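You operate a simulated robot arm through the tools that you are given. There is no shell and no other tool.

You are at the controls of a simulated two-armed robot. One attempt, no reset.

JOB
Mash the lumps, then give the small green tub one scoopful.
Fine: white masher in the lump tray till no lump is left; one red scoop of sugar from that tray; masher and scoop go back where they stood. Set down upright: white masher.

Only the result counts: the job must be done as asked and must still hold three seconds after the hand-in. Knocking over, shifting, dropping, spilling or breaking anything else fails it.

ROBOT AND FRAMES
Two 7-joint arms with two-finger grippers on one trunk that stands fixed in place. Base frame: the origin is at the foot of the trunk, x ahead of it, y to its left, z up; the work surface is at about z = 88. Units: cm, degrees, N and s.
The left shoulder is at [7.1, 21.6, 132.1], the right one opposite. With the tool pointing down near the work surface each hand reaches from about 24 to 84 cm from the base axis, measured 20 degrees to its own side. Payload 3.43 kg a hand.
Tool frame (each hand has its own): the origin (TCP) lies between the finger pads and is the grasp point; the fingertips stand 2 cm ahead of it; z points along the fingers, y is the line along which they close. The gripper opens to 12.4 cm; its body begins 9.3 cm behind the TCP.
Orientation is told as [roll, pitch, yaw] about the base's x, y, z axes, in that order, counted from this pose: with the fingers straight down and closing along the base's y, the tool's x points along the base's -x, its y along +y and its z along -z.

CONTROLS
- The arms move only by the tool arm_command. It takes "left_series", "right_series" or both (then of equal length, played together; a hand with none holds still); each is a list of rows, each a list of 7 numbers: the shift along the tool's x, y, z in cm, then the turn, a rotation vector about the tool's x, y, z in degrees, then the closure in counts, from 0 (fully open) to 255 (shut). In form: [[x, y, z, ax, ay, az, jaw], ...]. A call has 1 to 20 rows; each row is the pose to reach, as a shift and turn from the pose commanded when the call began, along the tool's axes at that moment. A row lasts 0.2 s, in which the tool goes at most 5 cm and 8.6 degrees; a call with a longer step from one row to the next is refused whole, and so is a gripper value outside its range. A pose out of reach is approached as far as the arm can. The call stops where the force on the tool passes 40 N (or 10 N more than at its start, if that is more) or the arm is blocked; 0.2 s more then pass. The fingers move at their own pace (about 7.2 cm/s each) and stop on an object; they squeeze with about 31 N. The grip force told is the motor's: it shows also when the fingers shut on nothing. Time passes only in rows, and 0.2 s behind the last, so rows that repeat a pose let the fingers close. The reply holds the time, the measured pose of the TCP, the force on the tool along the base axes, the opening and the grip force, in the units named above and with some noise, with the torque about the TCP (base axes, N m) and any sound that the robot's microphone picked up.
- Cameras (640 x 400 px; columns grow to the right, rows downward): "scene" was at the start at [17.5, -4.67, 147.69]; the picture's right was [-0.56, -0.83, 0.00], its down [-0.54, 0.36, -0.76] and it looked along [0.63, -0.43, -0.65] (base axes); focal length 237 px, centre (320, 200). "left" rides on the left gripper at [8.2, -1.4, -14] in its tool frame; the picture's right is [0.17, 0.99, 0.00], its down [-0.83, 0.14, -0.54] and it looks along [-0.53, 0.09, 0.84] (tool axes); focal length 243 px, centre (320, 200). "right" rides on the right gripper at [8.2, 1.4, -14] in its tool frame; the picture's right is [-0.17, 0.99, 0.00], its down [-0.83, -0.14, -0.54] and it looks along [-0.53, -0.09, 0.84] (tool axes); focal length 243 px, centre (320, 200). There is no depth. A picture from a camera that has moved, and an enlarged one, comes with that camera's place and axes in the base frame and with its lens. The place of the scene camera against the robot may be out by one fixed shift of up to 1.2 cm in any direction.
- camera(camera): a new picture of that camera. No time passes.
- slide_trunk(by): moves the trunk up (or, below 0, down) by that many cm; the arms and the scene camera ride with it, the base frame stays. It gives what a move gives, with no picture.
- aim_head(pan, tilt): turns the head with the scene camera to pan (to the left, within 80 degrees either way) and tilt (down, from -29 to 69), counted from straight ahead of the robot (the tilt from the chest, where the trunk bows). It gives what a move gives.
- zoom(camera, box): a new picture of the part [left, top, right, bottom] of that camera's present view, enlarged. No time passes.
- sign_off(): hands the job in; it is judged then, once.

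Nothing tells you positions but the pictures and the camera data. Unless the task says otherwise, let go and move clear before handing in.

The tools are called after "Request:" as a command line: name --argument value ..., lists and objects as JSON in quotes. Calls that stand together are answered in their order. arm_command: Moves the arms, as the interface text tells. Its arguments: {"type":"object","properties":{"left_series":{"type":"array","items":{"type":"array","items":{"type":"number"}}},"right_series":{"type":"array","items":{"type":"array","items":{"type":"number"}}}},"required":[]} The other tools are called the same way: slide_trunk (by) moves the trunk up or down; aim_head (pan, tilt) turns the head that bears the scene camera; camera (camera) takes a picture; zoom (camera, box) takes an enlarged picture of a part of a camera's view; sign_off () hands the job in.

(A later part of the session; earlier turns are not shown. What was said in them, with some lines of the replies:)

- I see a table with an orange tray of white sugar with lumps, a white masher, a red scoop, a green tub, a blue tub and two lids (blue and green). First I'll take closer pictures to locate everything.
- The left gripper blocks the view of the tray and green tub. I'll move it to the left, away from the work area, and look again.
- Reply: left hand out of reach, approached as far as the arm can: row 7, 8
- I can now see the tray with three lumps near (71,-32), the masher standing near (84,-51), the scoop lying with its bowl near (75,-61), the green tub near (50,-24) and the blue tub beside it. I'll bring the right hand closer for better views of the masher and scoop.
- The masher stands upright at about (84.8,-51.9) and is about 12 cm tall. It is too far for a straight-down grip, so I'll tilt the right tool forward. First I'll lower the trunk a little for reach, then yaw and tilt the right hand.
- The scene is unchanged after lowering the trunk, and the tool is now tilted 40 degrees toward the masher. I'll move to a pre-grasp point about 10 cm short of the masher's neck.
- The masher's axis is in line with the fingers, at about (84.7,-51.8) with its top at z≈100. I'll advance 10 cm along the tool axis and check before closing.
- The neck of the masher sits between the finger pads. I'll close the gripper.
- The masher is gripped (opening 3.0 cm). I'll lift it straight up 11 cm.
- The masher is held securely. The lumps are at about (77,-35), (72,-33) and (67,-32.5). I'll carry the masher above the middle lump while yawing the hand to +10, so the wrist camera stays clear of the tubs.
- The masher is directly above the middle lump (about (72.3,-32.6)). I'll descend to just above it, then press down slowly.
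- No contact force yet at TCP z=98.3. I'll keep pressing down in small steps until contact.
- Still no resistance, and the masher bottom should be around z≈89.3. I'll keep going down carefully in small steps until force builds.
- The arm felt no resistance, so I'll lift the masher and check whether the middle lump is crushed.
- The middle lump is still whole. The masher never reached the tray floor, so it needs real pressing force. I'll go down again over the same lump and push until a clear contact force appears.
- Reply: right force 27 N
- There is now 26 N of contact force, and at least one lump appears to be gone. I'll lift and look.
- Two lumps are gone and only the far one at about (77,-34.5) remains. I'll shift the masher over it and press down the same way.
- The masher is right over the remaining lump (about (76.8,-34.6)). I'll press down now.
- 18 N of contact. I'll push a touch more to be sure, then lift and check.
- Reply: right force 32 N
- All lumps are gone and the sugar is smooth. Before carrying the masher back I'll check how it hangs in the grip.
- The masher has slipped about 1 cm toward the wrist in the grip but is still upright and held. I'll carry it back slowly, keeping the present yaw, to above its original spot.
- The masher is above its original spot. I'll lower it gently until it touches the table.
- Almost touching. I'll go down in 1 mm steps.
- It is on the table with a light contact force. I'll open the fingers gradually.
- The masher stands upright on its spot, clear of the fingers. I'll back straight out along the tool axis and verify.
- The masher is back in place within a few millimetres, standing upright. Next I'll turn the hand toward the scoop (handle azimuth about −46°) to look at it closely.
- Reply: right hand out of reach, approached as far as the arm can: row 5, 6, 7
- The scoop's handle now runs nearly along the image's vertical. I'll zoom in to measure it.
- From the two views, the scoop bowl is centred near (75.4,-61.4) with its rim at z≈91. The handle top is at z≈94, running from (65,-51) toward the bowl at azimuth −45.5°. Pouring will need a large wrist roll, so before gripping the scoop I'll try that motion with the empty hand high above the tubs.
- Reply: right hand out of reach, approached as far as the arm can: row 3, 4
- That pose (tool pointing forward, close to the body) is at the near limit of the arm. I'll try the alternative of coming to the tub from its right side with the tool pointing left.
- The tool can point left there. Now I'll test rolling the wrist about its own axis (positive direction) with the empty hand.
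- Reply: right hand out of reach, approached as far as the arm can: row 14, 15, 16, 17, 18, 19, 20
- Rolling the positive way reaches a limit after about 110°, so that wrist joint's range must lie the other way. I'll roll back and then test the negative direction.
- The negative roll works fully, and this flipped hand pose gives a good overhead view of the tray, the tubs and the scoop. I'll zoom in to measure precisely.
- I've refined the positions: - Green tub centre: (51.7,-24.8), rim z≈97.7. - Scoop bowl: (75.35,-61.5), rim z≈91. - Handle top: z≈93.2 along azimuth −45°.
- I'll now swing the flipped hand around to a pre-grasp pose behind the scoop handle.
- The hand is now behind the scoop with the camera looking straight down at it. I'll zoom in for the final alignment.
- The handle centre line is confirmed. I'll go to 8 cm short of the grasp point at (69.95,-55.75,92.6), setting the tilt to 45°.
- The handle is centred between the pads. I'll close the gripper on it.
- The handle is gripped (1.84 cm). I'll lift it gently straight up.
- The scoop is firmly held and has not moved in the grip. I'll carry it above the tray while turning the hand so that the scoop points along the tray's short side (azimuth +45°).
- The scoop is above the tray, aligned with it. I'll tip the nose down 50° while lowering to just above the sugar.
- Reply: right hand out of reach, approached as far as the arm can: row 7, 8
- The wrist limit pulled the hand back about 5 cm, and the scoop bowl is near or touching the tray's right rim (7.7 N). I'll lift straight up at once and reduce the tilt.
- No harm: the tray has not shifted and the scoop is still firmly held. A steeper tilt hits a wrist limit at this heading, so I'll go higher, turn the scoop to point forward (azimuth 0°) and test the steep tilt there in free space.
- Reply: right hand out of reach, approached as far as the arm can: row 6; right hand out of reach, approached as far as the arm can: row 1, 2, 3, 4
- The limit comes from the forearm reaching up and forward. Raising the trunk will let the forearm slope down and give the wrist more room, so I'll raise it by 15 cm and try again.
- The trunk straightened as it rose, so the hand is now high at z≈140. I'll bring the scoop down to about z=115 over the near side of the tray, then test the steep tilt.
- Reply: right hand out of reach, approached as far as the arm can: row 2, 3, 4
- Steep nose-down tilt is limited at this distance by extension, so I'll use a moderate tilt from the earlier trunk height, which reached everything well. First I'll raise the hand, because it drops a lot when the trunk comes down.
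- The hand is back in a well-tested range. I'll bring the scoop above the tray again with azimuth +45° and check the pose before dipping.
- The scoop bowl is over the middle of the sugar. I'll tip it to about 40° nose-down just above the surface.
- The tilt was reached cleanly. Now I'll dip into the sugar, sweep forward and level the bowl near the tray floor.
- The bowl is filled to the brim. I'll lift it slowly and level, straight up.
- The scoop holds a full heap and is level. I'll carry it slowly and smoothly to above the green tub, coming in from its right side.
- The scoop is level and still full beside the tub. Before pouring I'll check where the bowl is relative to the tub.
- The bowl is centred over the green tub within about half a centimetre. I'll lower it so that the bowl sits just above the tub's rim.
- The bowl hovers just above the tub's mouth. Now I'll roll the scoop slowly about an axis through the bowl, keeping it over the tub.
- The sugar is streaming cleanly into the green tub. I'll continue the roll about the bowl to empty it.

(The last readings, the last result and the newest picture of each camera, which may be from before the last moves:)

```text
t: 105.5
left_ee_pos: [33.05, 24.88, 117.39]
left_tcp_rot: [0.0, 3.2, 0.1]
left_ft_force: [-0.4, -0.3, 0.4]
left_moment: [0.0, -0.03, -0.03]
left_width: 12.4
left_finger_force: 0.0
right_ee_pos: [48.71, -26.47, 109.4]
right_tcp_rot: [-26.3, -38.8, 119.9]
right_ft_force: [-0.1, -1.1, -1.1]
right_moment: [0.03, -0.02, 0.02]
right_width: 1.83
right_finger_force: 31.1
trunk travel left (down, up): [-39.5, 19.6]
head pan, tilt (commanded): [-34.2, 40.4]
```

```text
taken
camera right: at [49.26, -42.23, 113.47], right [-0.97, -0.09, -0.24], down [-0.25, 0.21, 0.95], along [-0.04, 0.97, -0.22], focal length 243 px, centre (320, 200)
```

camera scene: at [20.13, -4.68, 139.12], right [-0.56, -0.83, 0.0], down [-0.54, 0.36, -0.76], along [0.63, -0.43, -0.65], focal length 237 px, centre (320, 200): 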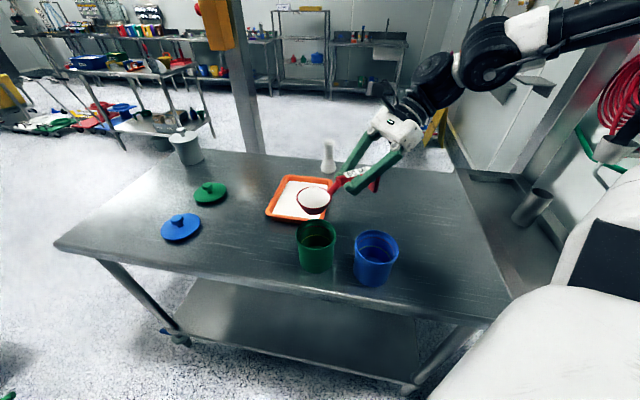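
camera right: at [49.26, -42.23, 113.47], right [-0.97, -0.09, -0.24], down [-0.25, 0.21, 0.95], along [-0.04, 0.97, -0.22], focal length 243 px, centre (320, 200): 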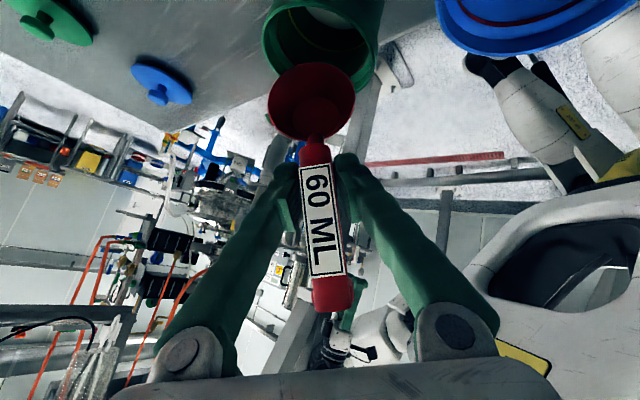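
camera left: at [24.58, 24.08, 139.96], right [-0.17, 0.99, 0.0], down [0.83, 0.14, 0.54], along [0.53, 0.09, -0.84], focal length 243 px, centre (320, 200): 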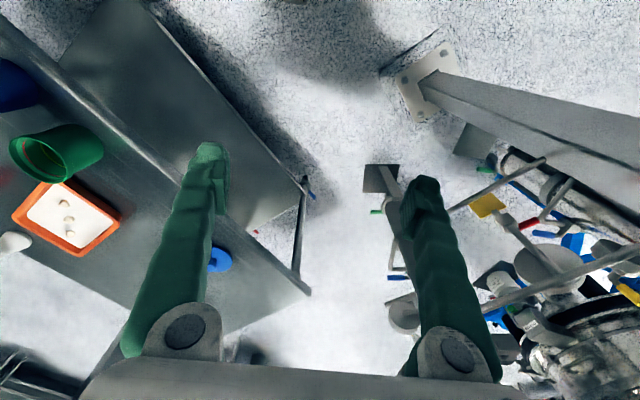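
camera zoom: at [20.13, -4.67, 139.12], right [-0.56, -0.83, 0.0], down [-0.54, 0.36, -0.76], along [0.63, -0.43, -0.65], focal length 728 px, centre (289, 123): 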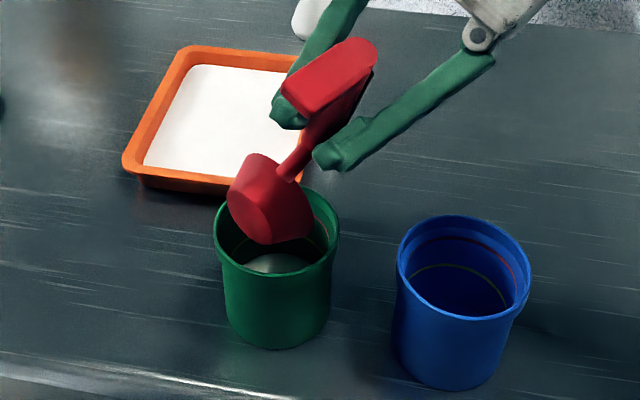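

The scoop looks empty and the sugar is in the green tub. I'll zoom in to check for any remainder.

Request:
zoom --camera "right" --box '[250, 0, 400, 160]'

Request:
zoom --camera "scene" --box '[290, 200, 350, 260]'

```text
2.50 times, centred on (325, 80) of right
camera zoom: at [49.26, -42.23, 113.47], right [-0.97, -0.09, -0.24], down [-0.25, 0.21, 0.95], along [-0.04, 0.97, -0.22], focal length 606 px, centre (308, 500)
```

zoom: 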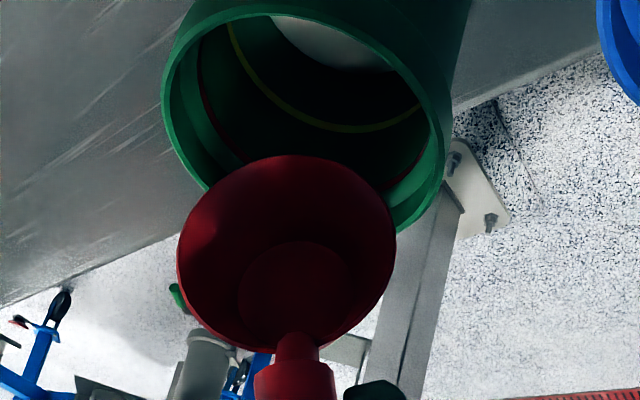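

```text
6.67 times, centred on (320, 230) of scene
camera zoom: at [20.13, -4.67, 139.12], right [-0.56, -0.83, 0.0], down [-0.54, 0.36, -0.76], along [0.63, -0.43, -0.65], focal length 1578 px, centre (320, 0)
```

zoom: 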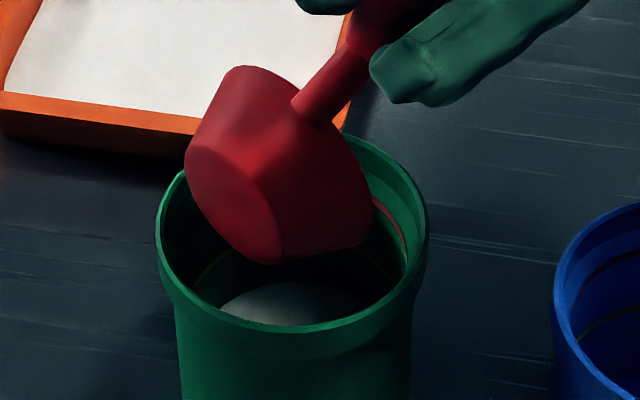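

The scoop is completely empty. I'll lift it straight up, away from the tub, and then roll it back level at height.

Request:
arm_command --right_series '[[-0.62, -0.36, -0.7, 0, 0, 0, 255], [-1.86, -1.07, -2.09, 0, 0, 0, 255], [-3.4, -1.97, -3.84, 0, 0, 0, 255], [-4.96, -2.86, -5.58, 0, 0, 0, 255], [-6.2, -3.58, -6.98, 0, 0, 0, 255]]'

Request:
arm_command --right_series '[[0, 0, 0, 0, 0, -8.3, 255], [0, 0, 0, 0, 0, -16.7, 255], [0, 0, 0, 0, 0, -25, 255], [0, 0, 0, 0, 0, -33.3, 255], [0, 0, 0, 0, 0, -41.7, 255], [0, 0, 0, 0, 0, -50, 255], [0, 0, 0, 0, 0, -58.3, 255], [0, 0, 0, 0, 0, -66.7, 255], [0, 0, 0, 0, 0, -75, 255], [0, 0, 0, 0, 0, -83.3, 255], [0, 0, 0, 0, 0, -91.7, 255], [0, 0, 0, 0, 0, -100, 255], [0, 0, 0, 0, 0, -108.3, 255], [0, 0, 0, 0, 0, -116.7, 255], [0, 0, 0, 0, 0, -125, 255], [0, 0, 0, 0, 0, -133.3, 255], [0, 0, 0, 0, 0, -141.7, 255], [0, 0, 0, 0, 0, -150, 255]]'

Request:
camera --camera "right"

Request:
camera --camera "scene"

```text
t: 106.7
left_ee_pos: [33.1, 24.9, 117.42]
left_tcp_rot: [-0.1, 3.2, 0.1]
left_ft_force: [1.2, 0.2, 0.8]
left_moment: [0.0, -0.01, 0.04]
left_width: 12.4
left_finger_force: 0.0
right_ee_pos: [48.91, -26.74, 119.52]
right_tcp_rot: [-26.4, -38.7, 119.9]
right_ft_force: [0.2, -0.3, 0.2]
right_moment: [-0.01, 0.01, -0.03]
right_width: 1.82
right_finger_force: 31.2
trunk travel left (down, up): [-39.5, 19.6]
head pan, tilt (commanded): [-34.2, 40.4]
```

```text
t: 110.5
left_ee_pos: [32.89, 24.85, 117.34]
left_tcp_rot: [-0.1, 3.2, 0.1]
left_ft_force: [-0.5, 0.0, 0.0]
left_moment: [-0.01, -0.04, 0.01]
left_width: 12.38
left_finger_force: 0.1
right_ee_pos: [48.72, -26.45, 119.31]
right_tcp_rot: [-1.0, 45.8, -99.6]
right_ft_force: [-0.5, 0.5, -1.3]
right_moment: [-0.02, 0.0, 0.0]
right_width: 1.79
right_finger_force: 31.1
trunk travel left (down, up): [-39.5, 19.6]
head pan, tilt (commanded): [-34.2, 40.4]
```

```text
taken
camera right: at [49.67, -31.03, 134.95], right [0.95, -0.27, -0.13], down [-0.29, -0.93, -0.22], along [-0.06, 0.24, -0.97], focal length 243 px, centre (320, 200)
```

right: 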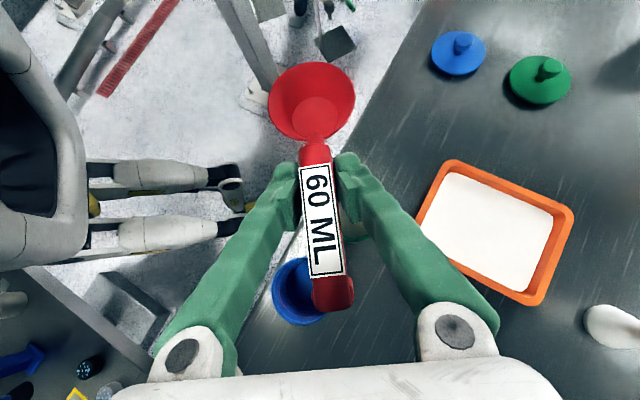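

```text
taken
camera scene: at [20.12, -4.66, 139.12], right [-0.56, -0.83, 0.0], down [-0.54, 0.36, -0.76], along [0.63, -0.43, -0.65], focal length 237 px, centre (320, 200)
```

scene: 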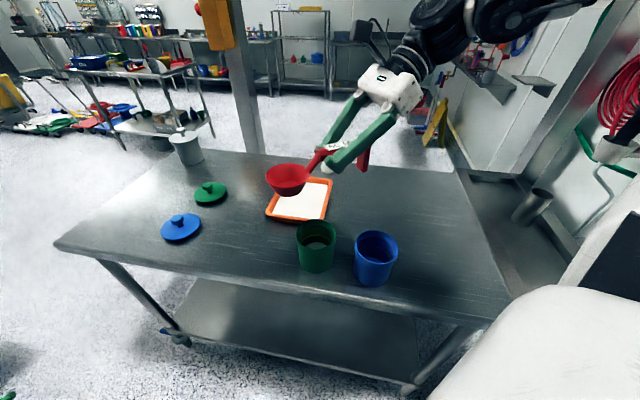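

The scoop is empty and level again. I'll swing it back to above its original place, the reverse of the way I came.

Request:
arm_command --right_series '[[-1.52, 1.44, -0.5, -5.01, 0, 4.87, 255], [-3.03, 2.89, -1.0, -10.0, 0, 9.74, 255], [-4.55, 4.33, -1.5, -15.0, 0, 14.6, 255], [-6.07, 5.78, -2.0, -20.0, 0, 19.5, 255], [-7.58, 7.22, -2.51, -25.1, 0, 24.4, 255], [-9.1, 8.67, -3.01, -30.1, 0, 29.2, 255], [-10.6, 10.1, -3.51, -35.1, 0, 34.1, 255], [-12.1, 11.6, -4.01, -40.1, 0, 39.0, 255], [-13.65, 13.0, -4.51, -45.1, 0, 43.8, 255], [-15.2, 14.4, -5.01, -50.1, 0, 48.7, 255], [-16.7, 15.9, -5.51, -55.1, 0, 53.6, 255], [-18.2, 17.3, -6.01, -60.1, 0, 58.5, 255], [-19.7, 18.8, -6.51, -65.1, 0, 63.3, 255], [-21.2, 20.2, -7.02, -70.2, 0, 68.2, 255], [-22.75, 21.7, -7.52, -75.2, 0, 73.1, 255], [-24.3, 23.1, -8.02, -80.2, 0, 77.9, 255], [-25.8, 24.6, -8.52, -85.2, 0, 82.8, 255], [-27.3, 26.0, -9.02, -90.2, 0, 87.7, 255], [-27.3, 26.0, -9.02, -90.2, 0, 87.7, 255]]'

Request:
camera --camera "right"

Request:
zoom --camera "scene" --box '[270, 90, 420, 260]'

```text
t: 114.5
left_ee_pos: [32.91, 24.75, 117.43]
left_tcp_rot: [-0.1, 3.2, 0.1]
left_ft_force: [-0.5, 0.3, -0.2]
left_moment: [0.0, -0.01, -0.01]
left_width: 12.39
left_finger_force: 0.0
right_ee_pos: [69.95, -55.83, 105.79]
right_tcp_rot: [0.7, 45.3, 135.3]
right_ft_force: [-0.3, -0.9, 0.3]
right_moment: [-0.02, -0.01, -0.01]
right_width: 1.83
right_finger_force: 31.3
trunk travel left (down, up): [-39.5, 19.6]
head pan, tilt (commanded): [-34.2, 40.4]
```

```text
taken
camera right: at [66.29, -53.81, 121.39], right [-0.78, -0.61, -0.11], down [-0.58, 0.78, -0.21], along [0.22, -0.1, -0.97], focal length 243 px, centre (320, 200)
```

right: 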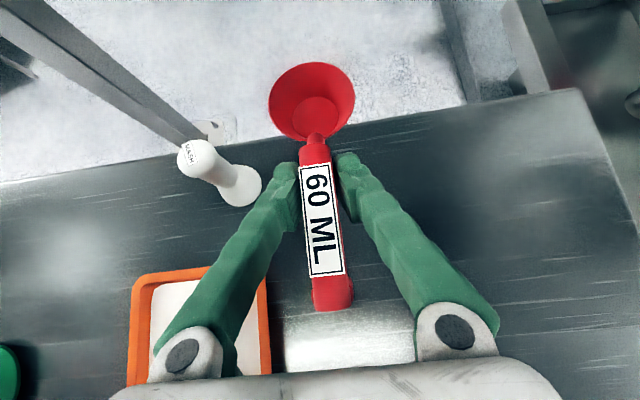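

```text
2.35 times, centred on (345, 175) of scene
camera zoom: at [20.04, -4.69, 139.14], right [-0.56, -0.83, 0.0], down [-0.54, 0.36, -0.76], along [0.63, -0.43, -0.65], focal length 557 px, centre (261, 259)
```

zoom: 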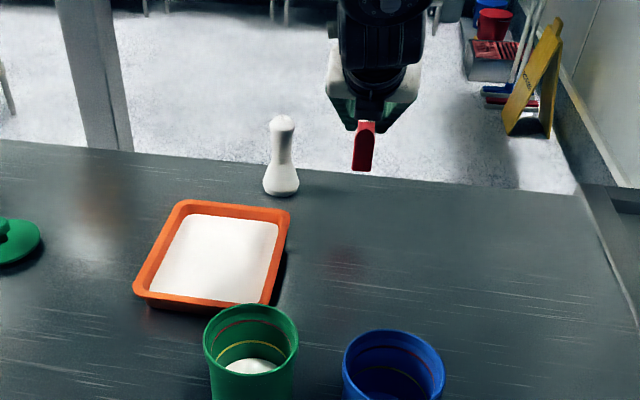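

The scoop is above its original place. I'll lower it, slowing before contact.

Request:
arm_command --right_series '[[-1.04, 0, 1.08, 0.1, -0.3, 0.5, 255], [-2.78, 0, 2.87, 0.1, -0.3, 0.5, 255], [-4.52, 0, 4.67, 0.1, -0.3, 0.5, 255], [-6.27, 0, 6.46, 0.1, -0.3, 0.5, 255], [-7.69, 0, 7.86, 0.1, -0.3, 0.5, 255], [-8.4, 0, 8.57, 0.1, -0.3, 0.5, 255], [-8.76, 0, 8.92, 0.1, -0.3, 0.5, 255], [-8.97, 0, 9.13, 0.1, -0.3, 0.5, 255], [-8.97, 0, 9.13, 0.1, -0.3, 0.5, 255]]'

Request:
camera --camera "right"

Request:
zoom --camera "scene" --box '[310, 110, 420, 210]'

```text
t: 116.5
left_ee_pos: [33.04, 24.84, 117.42]
left_tcp_rot: [-0.1, 3.1, 0.2]
left_ft_force: [0.4, -0.2, 0.1]
left_moment: [-0.01, 0.01, -0.01]
left_width: 12.42
left_finger_force: 0.0
right_ee_pos: [70.32, -55.92, 93.04]
right_tcp_rot: [0.1, 45.0, 134.7]
right_ft_force: [-0.6, 0.3, 0.3]
right_moment: [-0.01, 0.0, 0.01]
right_width: 1.82
right_finger_force: 30.6
trunk travel left (down, up): [-39.5, 19.6]
head pan, tilt (commanded): [-34.2, 40.4]
```

```text
taken
camera right: at [66.42, -54.1, 108.68], right [-0.78, -0.61, -0.12], down [-0.58, 0.79, -0.21], along [0.22, -0.09, -0.97], focal length 243 px, centre (320, 200)
```

right: 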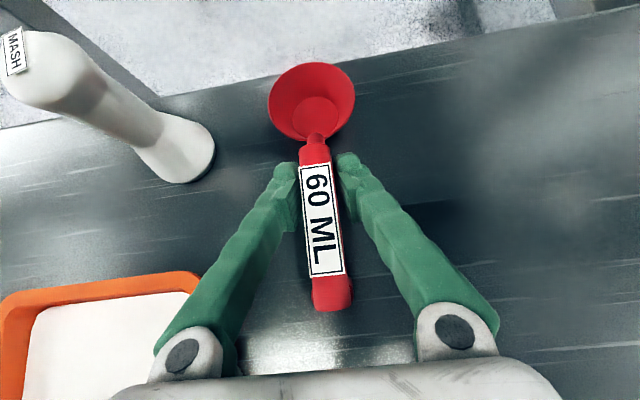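

```text
4.00 times, centred on (365, 160) of scene
camera zoom: at [20.12, -4.67, 139.12], right [-0.56, -0.83, 0.0], down [-0.54, 0.36, -0.76], along [0.63, -0.43, -0.65], focal length 947 px, centre (140, 360)
```

zoom: 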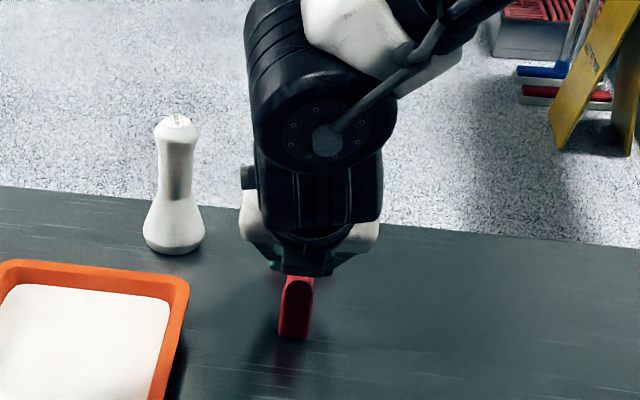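

Just above the table. I'll make a small correction (a few mm back along the handle) and settle it down in 1 mm steps.

Request:
arm_command --right_series '[[-0.26, 0.16, -0.26, 0, 0, 0, 255], [-0.33, 0.16, -0.19, 0, 0, 0, 255], [-0.4, 0.16, -0.12, 0, 0, 0, 255], [-0.47, 0.16, -0.05, 0, 0, 0, 255], [-0.47, 0.16, -0.05, 0, 0, 0, 255]]'

```text
t: 117.7
left_ee_pos: [32.93, 24.99, 117.37]
left_tcp_rot: [-0.1, 3.2, 0.1]
left_ft_force: [1.1, -0.5, 0.8]
left_moment: [0.03, -0.02, 0.04]
left_width: 12.4
left_finger_force: 0.1
right_ee_pos: [69.98, -55.74, 92.64]
right_tcp_rot: [0.1, 45.0, 134.6]
right_ft_force: [0.2, 0.1, 0.3]
right_moment: [0.0, -0.01, -0.01]
right_width: 1.83
right_finger_force: 31.0
trunk travel left (down, up): [-39.5, 19.6]
head pan, tilt (commanded): [-34.2, 40.4]
```

Request:
arm_command --right_series '[[-0.07, 0, 0.07, 0, 0, 0, 255], [-0.14, 0, 0.14, 0, 0, 0, 255], [-0.14, 0, 0.14, 0, 0, 0, 255]]'

Request:
zoom --camera "scene" --box '[310, 110, 420, 210]'

Request:
zoom --camera "right" --box '[230, 40, 400, 330]'

```text
t: 118.5
left_ee_pos: [33.03, 24.83, 117.41]
left_tcp_rot: [-0.1, 3.2, 0.1]
left_ft_force: [-0.4, -0.2, -0.1]
left_moment: [0.02, 0.0, -0.02]
left_width: 12.41
left_finger_force: 0.1
right_ee_pos: [69.95, -55.83, 92.69]
right_tcp_rot: [0.0, 45.1, 134.7]
right_ft_force: [0.0, 0.8, 3.7]
right_moment: [-0.2, -0.21, 0.05]
right_width: 1.85
right_finger_force: 31.4
trunk travel left (down, up): [-39.5, 19.6]
head pan, tilt (commanded): [-34.2, 40.4]
```

```text
4.00 times, centred on (365, 160) of scene
camera zoom: at [20.09, -4.63, 139.13], right [-0.56, -0.83, 0.0], down [-0.54, 0.36, -0.76], along [0.63, -0.43, -0.65], focal length 947 px, centre (140, 360)
```

zoom: 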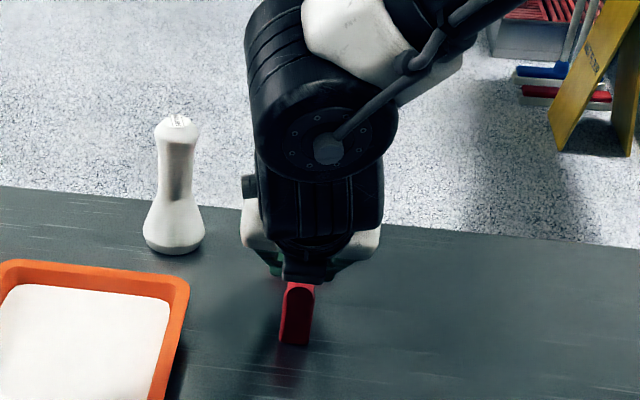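

```text
1.38 times, centred on (315, 185) of right
camera zoom: at [66.12, -53.96, 108.29], right [-0.78, -0.61, -0.12], down [-0.58, 0.79, -0.21], along [0.22, -0.09, -0.97], focal length 335 px, centre (327, 221)
```

zoom: 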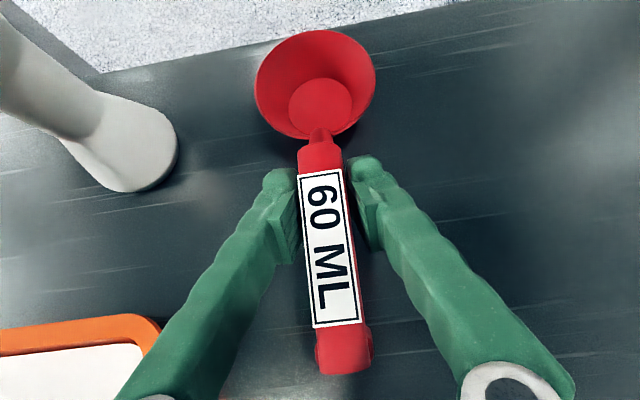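

The bowl is touching (3.7 N at the bowl). I'll level it by just under 1° so the foot settles too, then open the fingers gradually.

Request:
arm_command --right_series '[[0, 0, 0, 0, 0.8, 0, 255], [0, 0, 0, 0, 0.8, 0, 215], [0, 0, 0, 0, 0.8, 0, 205], [0, 0, 0, 0, 0.8, 0, 190], [0, 0, 0, 0, 0.8, 0, 165], [0, 0, 0, 0, 0.8, 0, 130], [0, 0, 0, 0, 0.8, 0, 120]]'

Request:
camera --camera "right"

Request:
zoom --camera "scene" --box '[310, 110, 420, 210]'

```text
t: 120.1
left_ee_pos: [32.93, 24.87, 117.39]
left_tcp_rot: [-0.1, 3.2, 0.1]
left_ft_force: [-0.3, 0.1, 1.1]
left_moment: [-0.01, 0.0, 0.02]
left_width: 12.4
left_finger_force: 0.0
right_ee_pos: [69.94, -55.92, 92.53]
right_tcp_rot: [0.1, 45.8, 134.6]
right_ft_force: [-0.5, -0.5, -0.1]
right_moment: [-0.01, 0.01, 0.01]
right_width: 6.55
right_finger_force: 0.1
trunk travel left (down, up): [-39.5, 19.6]
head pan, tilt (commanded): [-34.2, 40.4]
```

```text
taken
camera right: at [65.99, -53.89, 108.1], right [-0.78, -0.61, -0.12], down [-0.58, 0.78, -0.22], along [0.23, -0.1, -0.97], focal length 243 px, centre (320, 200)
```

right: 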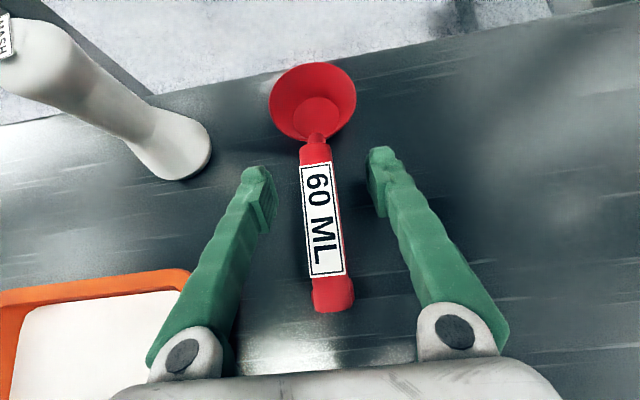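

```text
4.00 times, centred on (365, 160) of scene
camera zoom: at [20.13, -4.67, 139.12], right [-0.56, -0.83, 0.0], down [-0.54, 0.36, -0.76], along [0.63, -0.43, -0.65], focal length 947 px, centre (140, 360)
```

zoom: 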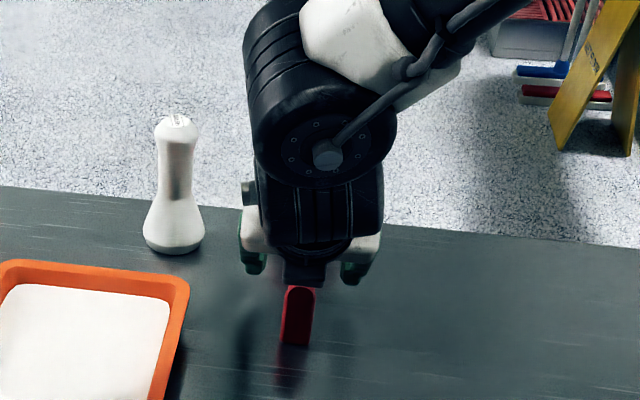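

The scoop stands free on its spot. I'll back out along the tool axis.

Request:
arm_command --right_series '[[0, 0, -1, 0, 0, 0, 120], [0, 0, -3, 0, 0, 0, 120], [0, 0, -6, 0, 0, 0, 120], [0, 0, -9, 0, 0, 0, 120], [0, 0, -12, 0, 0, 0, 120], [0, 0, -15, 0, 0, 0, 120]]'

Request:
camera --camera "right"

Request:
camera --camera "scene"

```text
t: 121.5
left_ee_pos: [32.94, 24.81, 117.38]
left_tcp_rot: [-0.1, 3.2, 0.1]
left_ft_force: [-0.1, 1.1, -0.3]
left_moment: [0.01, -0.01, -0.01]
left_width: 12.4
left_finger_force: 0.1
right_ee_pos: [62.25, -47.87, 103.12]
right_tcp_rot: [0.1, 45.8, 134.8]
right_ft_force: [-0.6, -0.7, 0.2]
right_moment: [-0.01, 0.01, -0.01]
right_width: 6.57
right_finger_force: 0.0
trunk travel left (down, up): [-39.5, 19.6]
head pan, tilt (commanded): [-34.2, 40.4]
```

```text
taken
camera right: at [58.42, -45.88, 118.68], right [-0.78, -0.61, -0.12], down [-0.58, 0.78, -0.22], along [0.23, -0.1, -0.97], focal length 243 px, centre (320, 200)
```

right: 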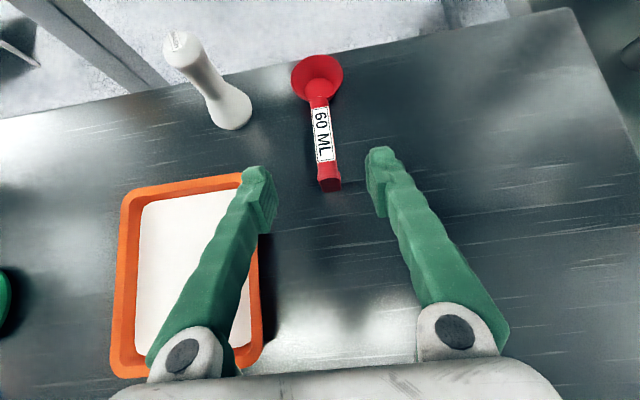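

```text
taken
camera scene: at [20.06, -4.61, 139.14], right [-0.56, -0.83, 0.0], down [-0.54, 0.36, -0.76], along [0.63, -0.43, -0.65], focal length 237 px, centre (320, 200)
```

scene: 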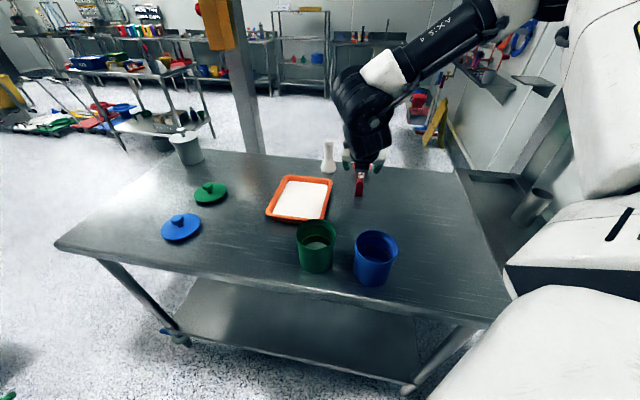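

Everything is standing. I'll raise the hand clear and check the final state of the masher, scoop, tray and tubs.

Request:
arm_command --right_series '[[1.8, 0, -2.5, 0, 0, 0, 120], [3.6, 0, -5.0, 0, 0, 0, 120], [5.4, 0, -7.5, 0, 0, 0, 120], [7.2, 0, -10.0, 0, 0, 0, 120], [7.2, 0, -10.0, 0, 0, 0, 120]]'

Request:
zoom --camera "scene" --box '[250, 130, 410, 290]'

Request:
zoom --camera "scene" --box '[310, 140, 390, 200]'

Request:
zoom --camera "scene" --box '[290, 210, 350, 280]'

```text
t: 122.7
left_ee_pos: [32.95, 24.78, 117.36]
left_tcp_rot: [-0.1, 3.2, 0.1]
left_ft_force: [-0.6, 0.1, -0.3]
left_moment: [0.02, 0.05, -0.02]
left_width: 12.41
left_finger_force: 0.2
right_ee_pos: [61.13, -46.68, 115.16]
right_tcp_rot: [0.1, 45.7, 134.8]
right_ft_force: [-0.5, -0.4, 0.6]
right_moment: [0.01, -0.02, -0.04]
right_width: 6.56
right_finger_force: 0.1
trunk travel left (down, up): [-39.5, 19.6]
head pan, tilt (commanded): [-34.2, 40.4]
```

```text
2.50 times, centred on (330, 210) of scene
camera zoom: at [20.2, -4.71, 139.11], right [-0.56, -0.83, 0.0], down [-0.54, 0.36, -0.76], along [0.63, -0.43, -0.65], focal length 592 px, centre (295, 175)
```

zoom: 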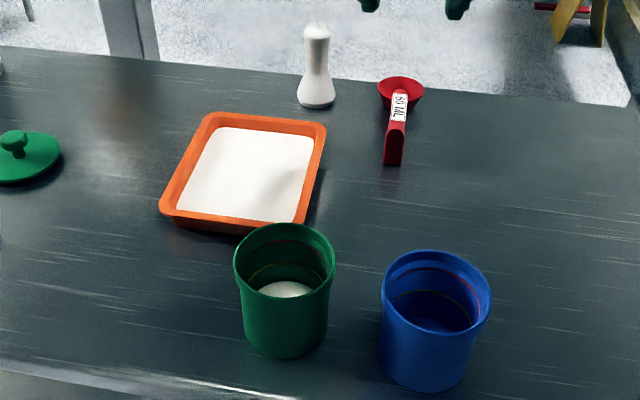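

```text
6.67 times, centred on (350, 170) of scene
camera zoom: at [20.2, -4.71, 139.11], right [-0.56, -0.83, 0.0], down [-0.54, 0.36, -0.76], along [0.63, -0.43, -0.65], focal length 1578 px, centre (120, 400)
```

zoom: 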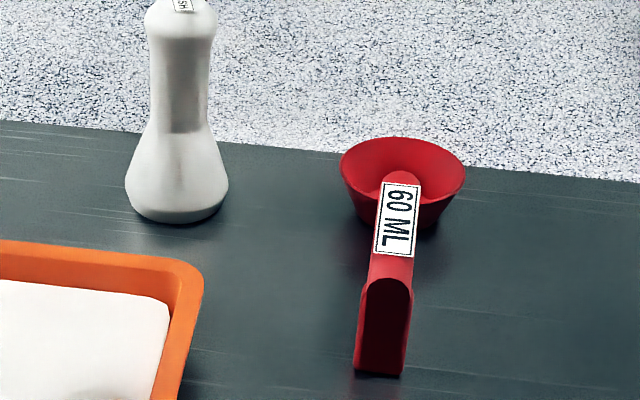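

```text
5.71 times, centred on (320, 245) of scene
camera zoom: at [20.2, -4.71, 139.11], right [-0.56, -0.83, 0.0], down [-0.54, 0.36, -0.76], along [0.63, -0.43, -0.65], focal length 1352 px, centre (320, -57)
```

zoom: 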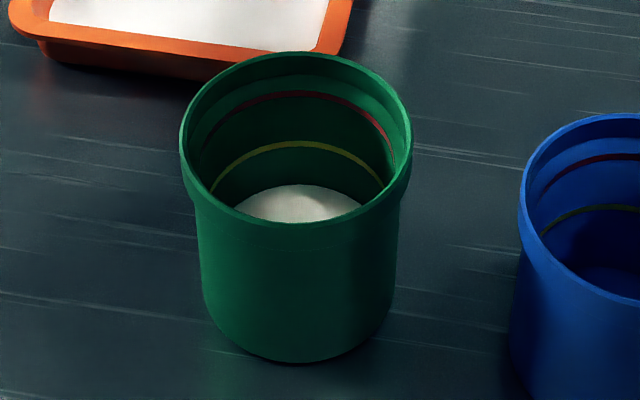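

The scoop and masher are back in place. I noticed a faint shade in the tray, so I'll check closely that no lump is left.

Request:
zoom --camera "scene" --box '[260, 170, 340, 230]'

Request:
camera --camera "right"

```text
6.67 times, centred on (300, 200) of scene
camera zoom: at [20.2, -4.71, 139.11], right [-0.56, -0.83, 0.0], down [-0.54, 0.36, -0.76], along [0.63, -0.43, -0.65], focal length 1578 px, centre (453, 200)
```

zoom: 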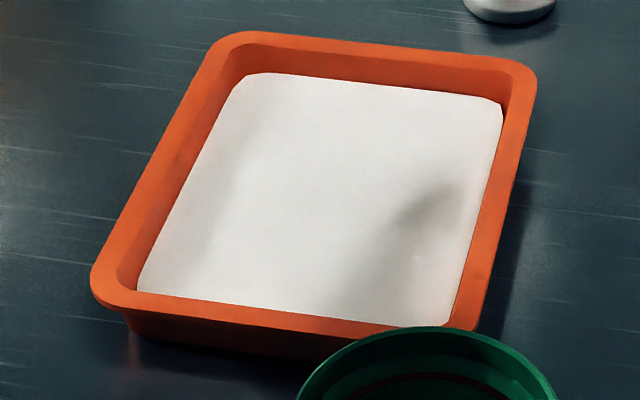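

```text
taken
camera right: at [57.05, -44.6, 130.76], right [-0.78, -0.61, -0.12], down [-0.58, 0.78, -0.22], along [0.23, -0.1, -0.97], focal length 243 px, centre (320, 200)
```

right: 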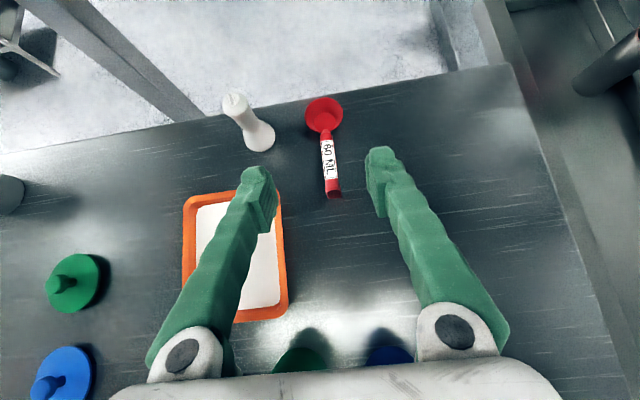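

The sugar is smooth and the shade is only the gripper's shadow. No lumps remain, the green tub holds one scoopful, the masher stands upright in its place and the scoop lies where it was. Both hands are empty and clear, so I'm handing in.

Request:
sign_off

```text
The job is handed in.
```

I mashed all three lumps until none were left, then gave the small green tub one full 60 ML scoop of sugar. I've handed the job in, but no verdict has come back yet.

- **Masher:** it stands upright, about half a centimetre from where it stood.
- **Scoop:** it is empty and lies where it was, within about 2 mm.
- **Sugar:** I saw none spilled. It all streamed into the green tub.
- **Tray:** while I tested a steep tilt, the scoop pressed on or near the tray's right rim (about 8 N). The pictures show the tray did not shift.
- **Other items:** the blue tub, the lids and the rest of the table were not touched.

Both hands are empty and clear of the table.
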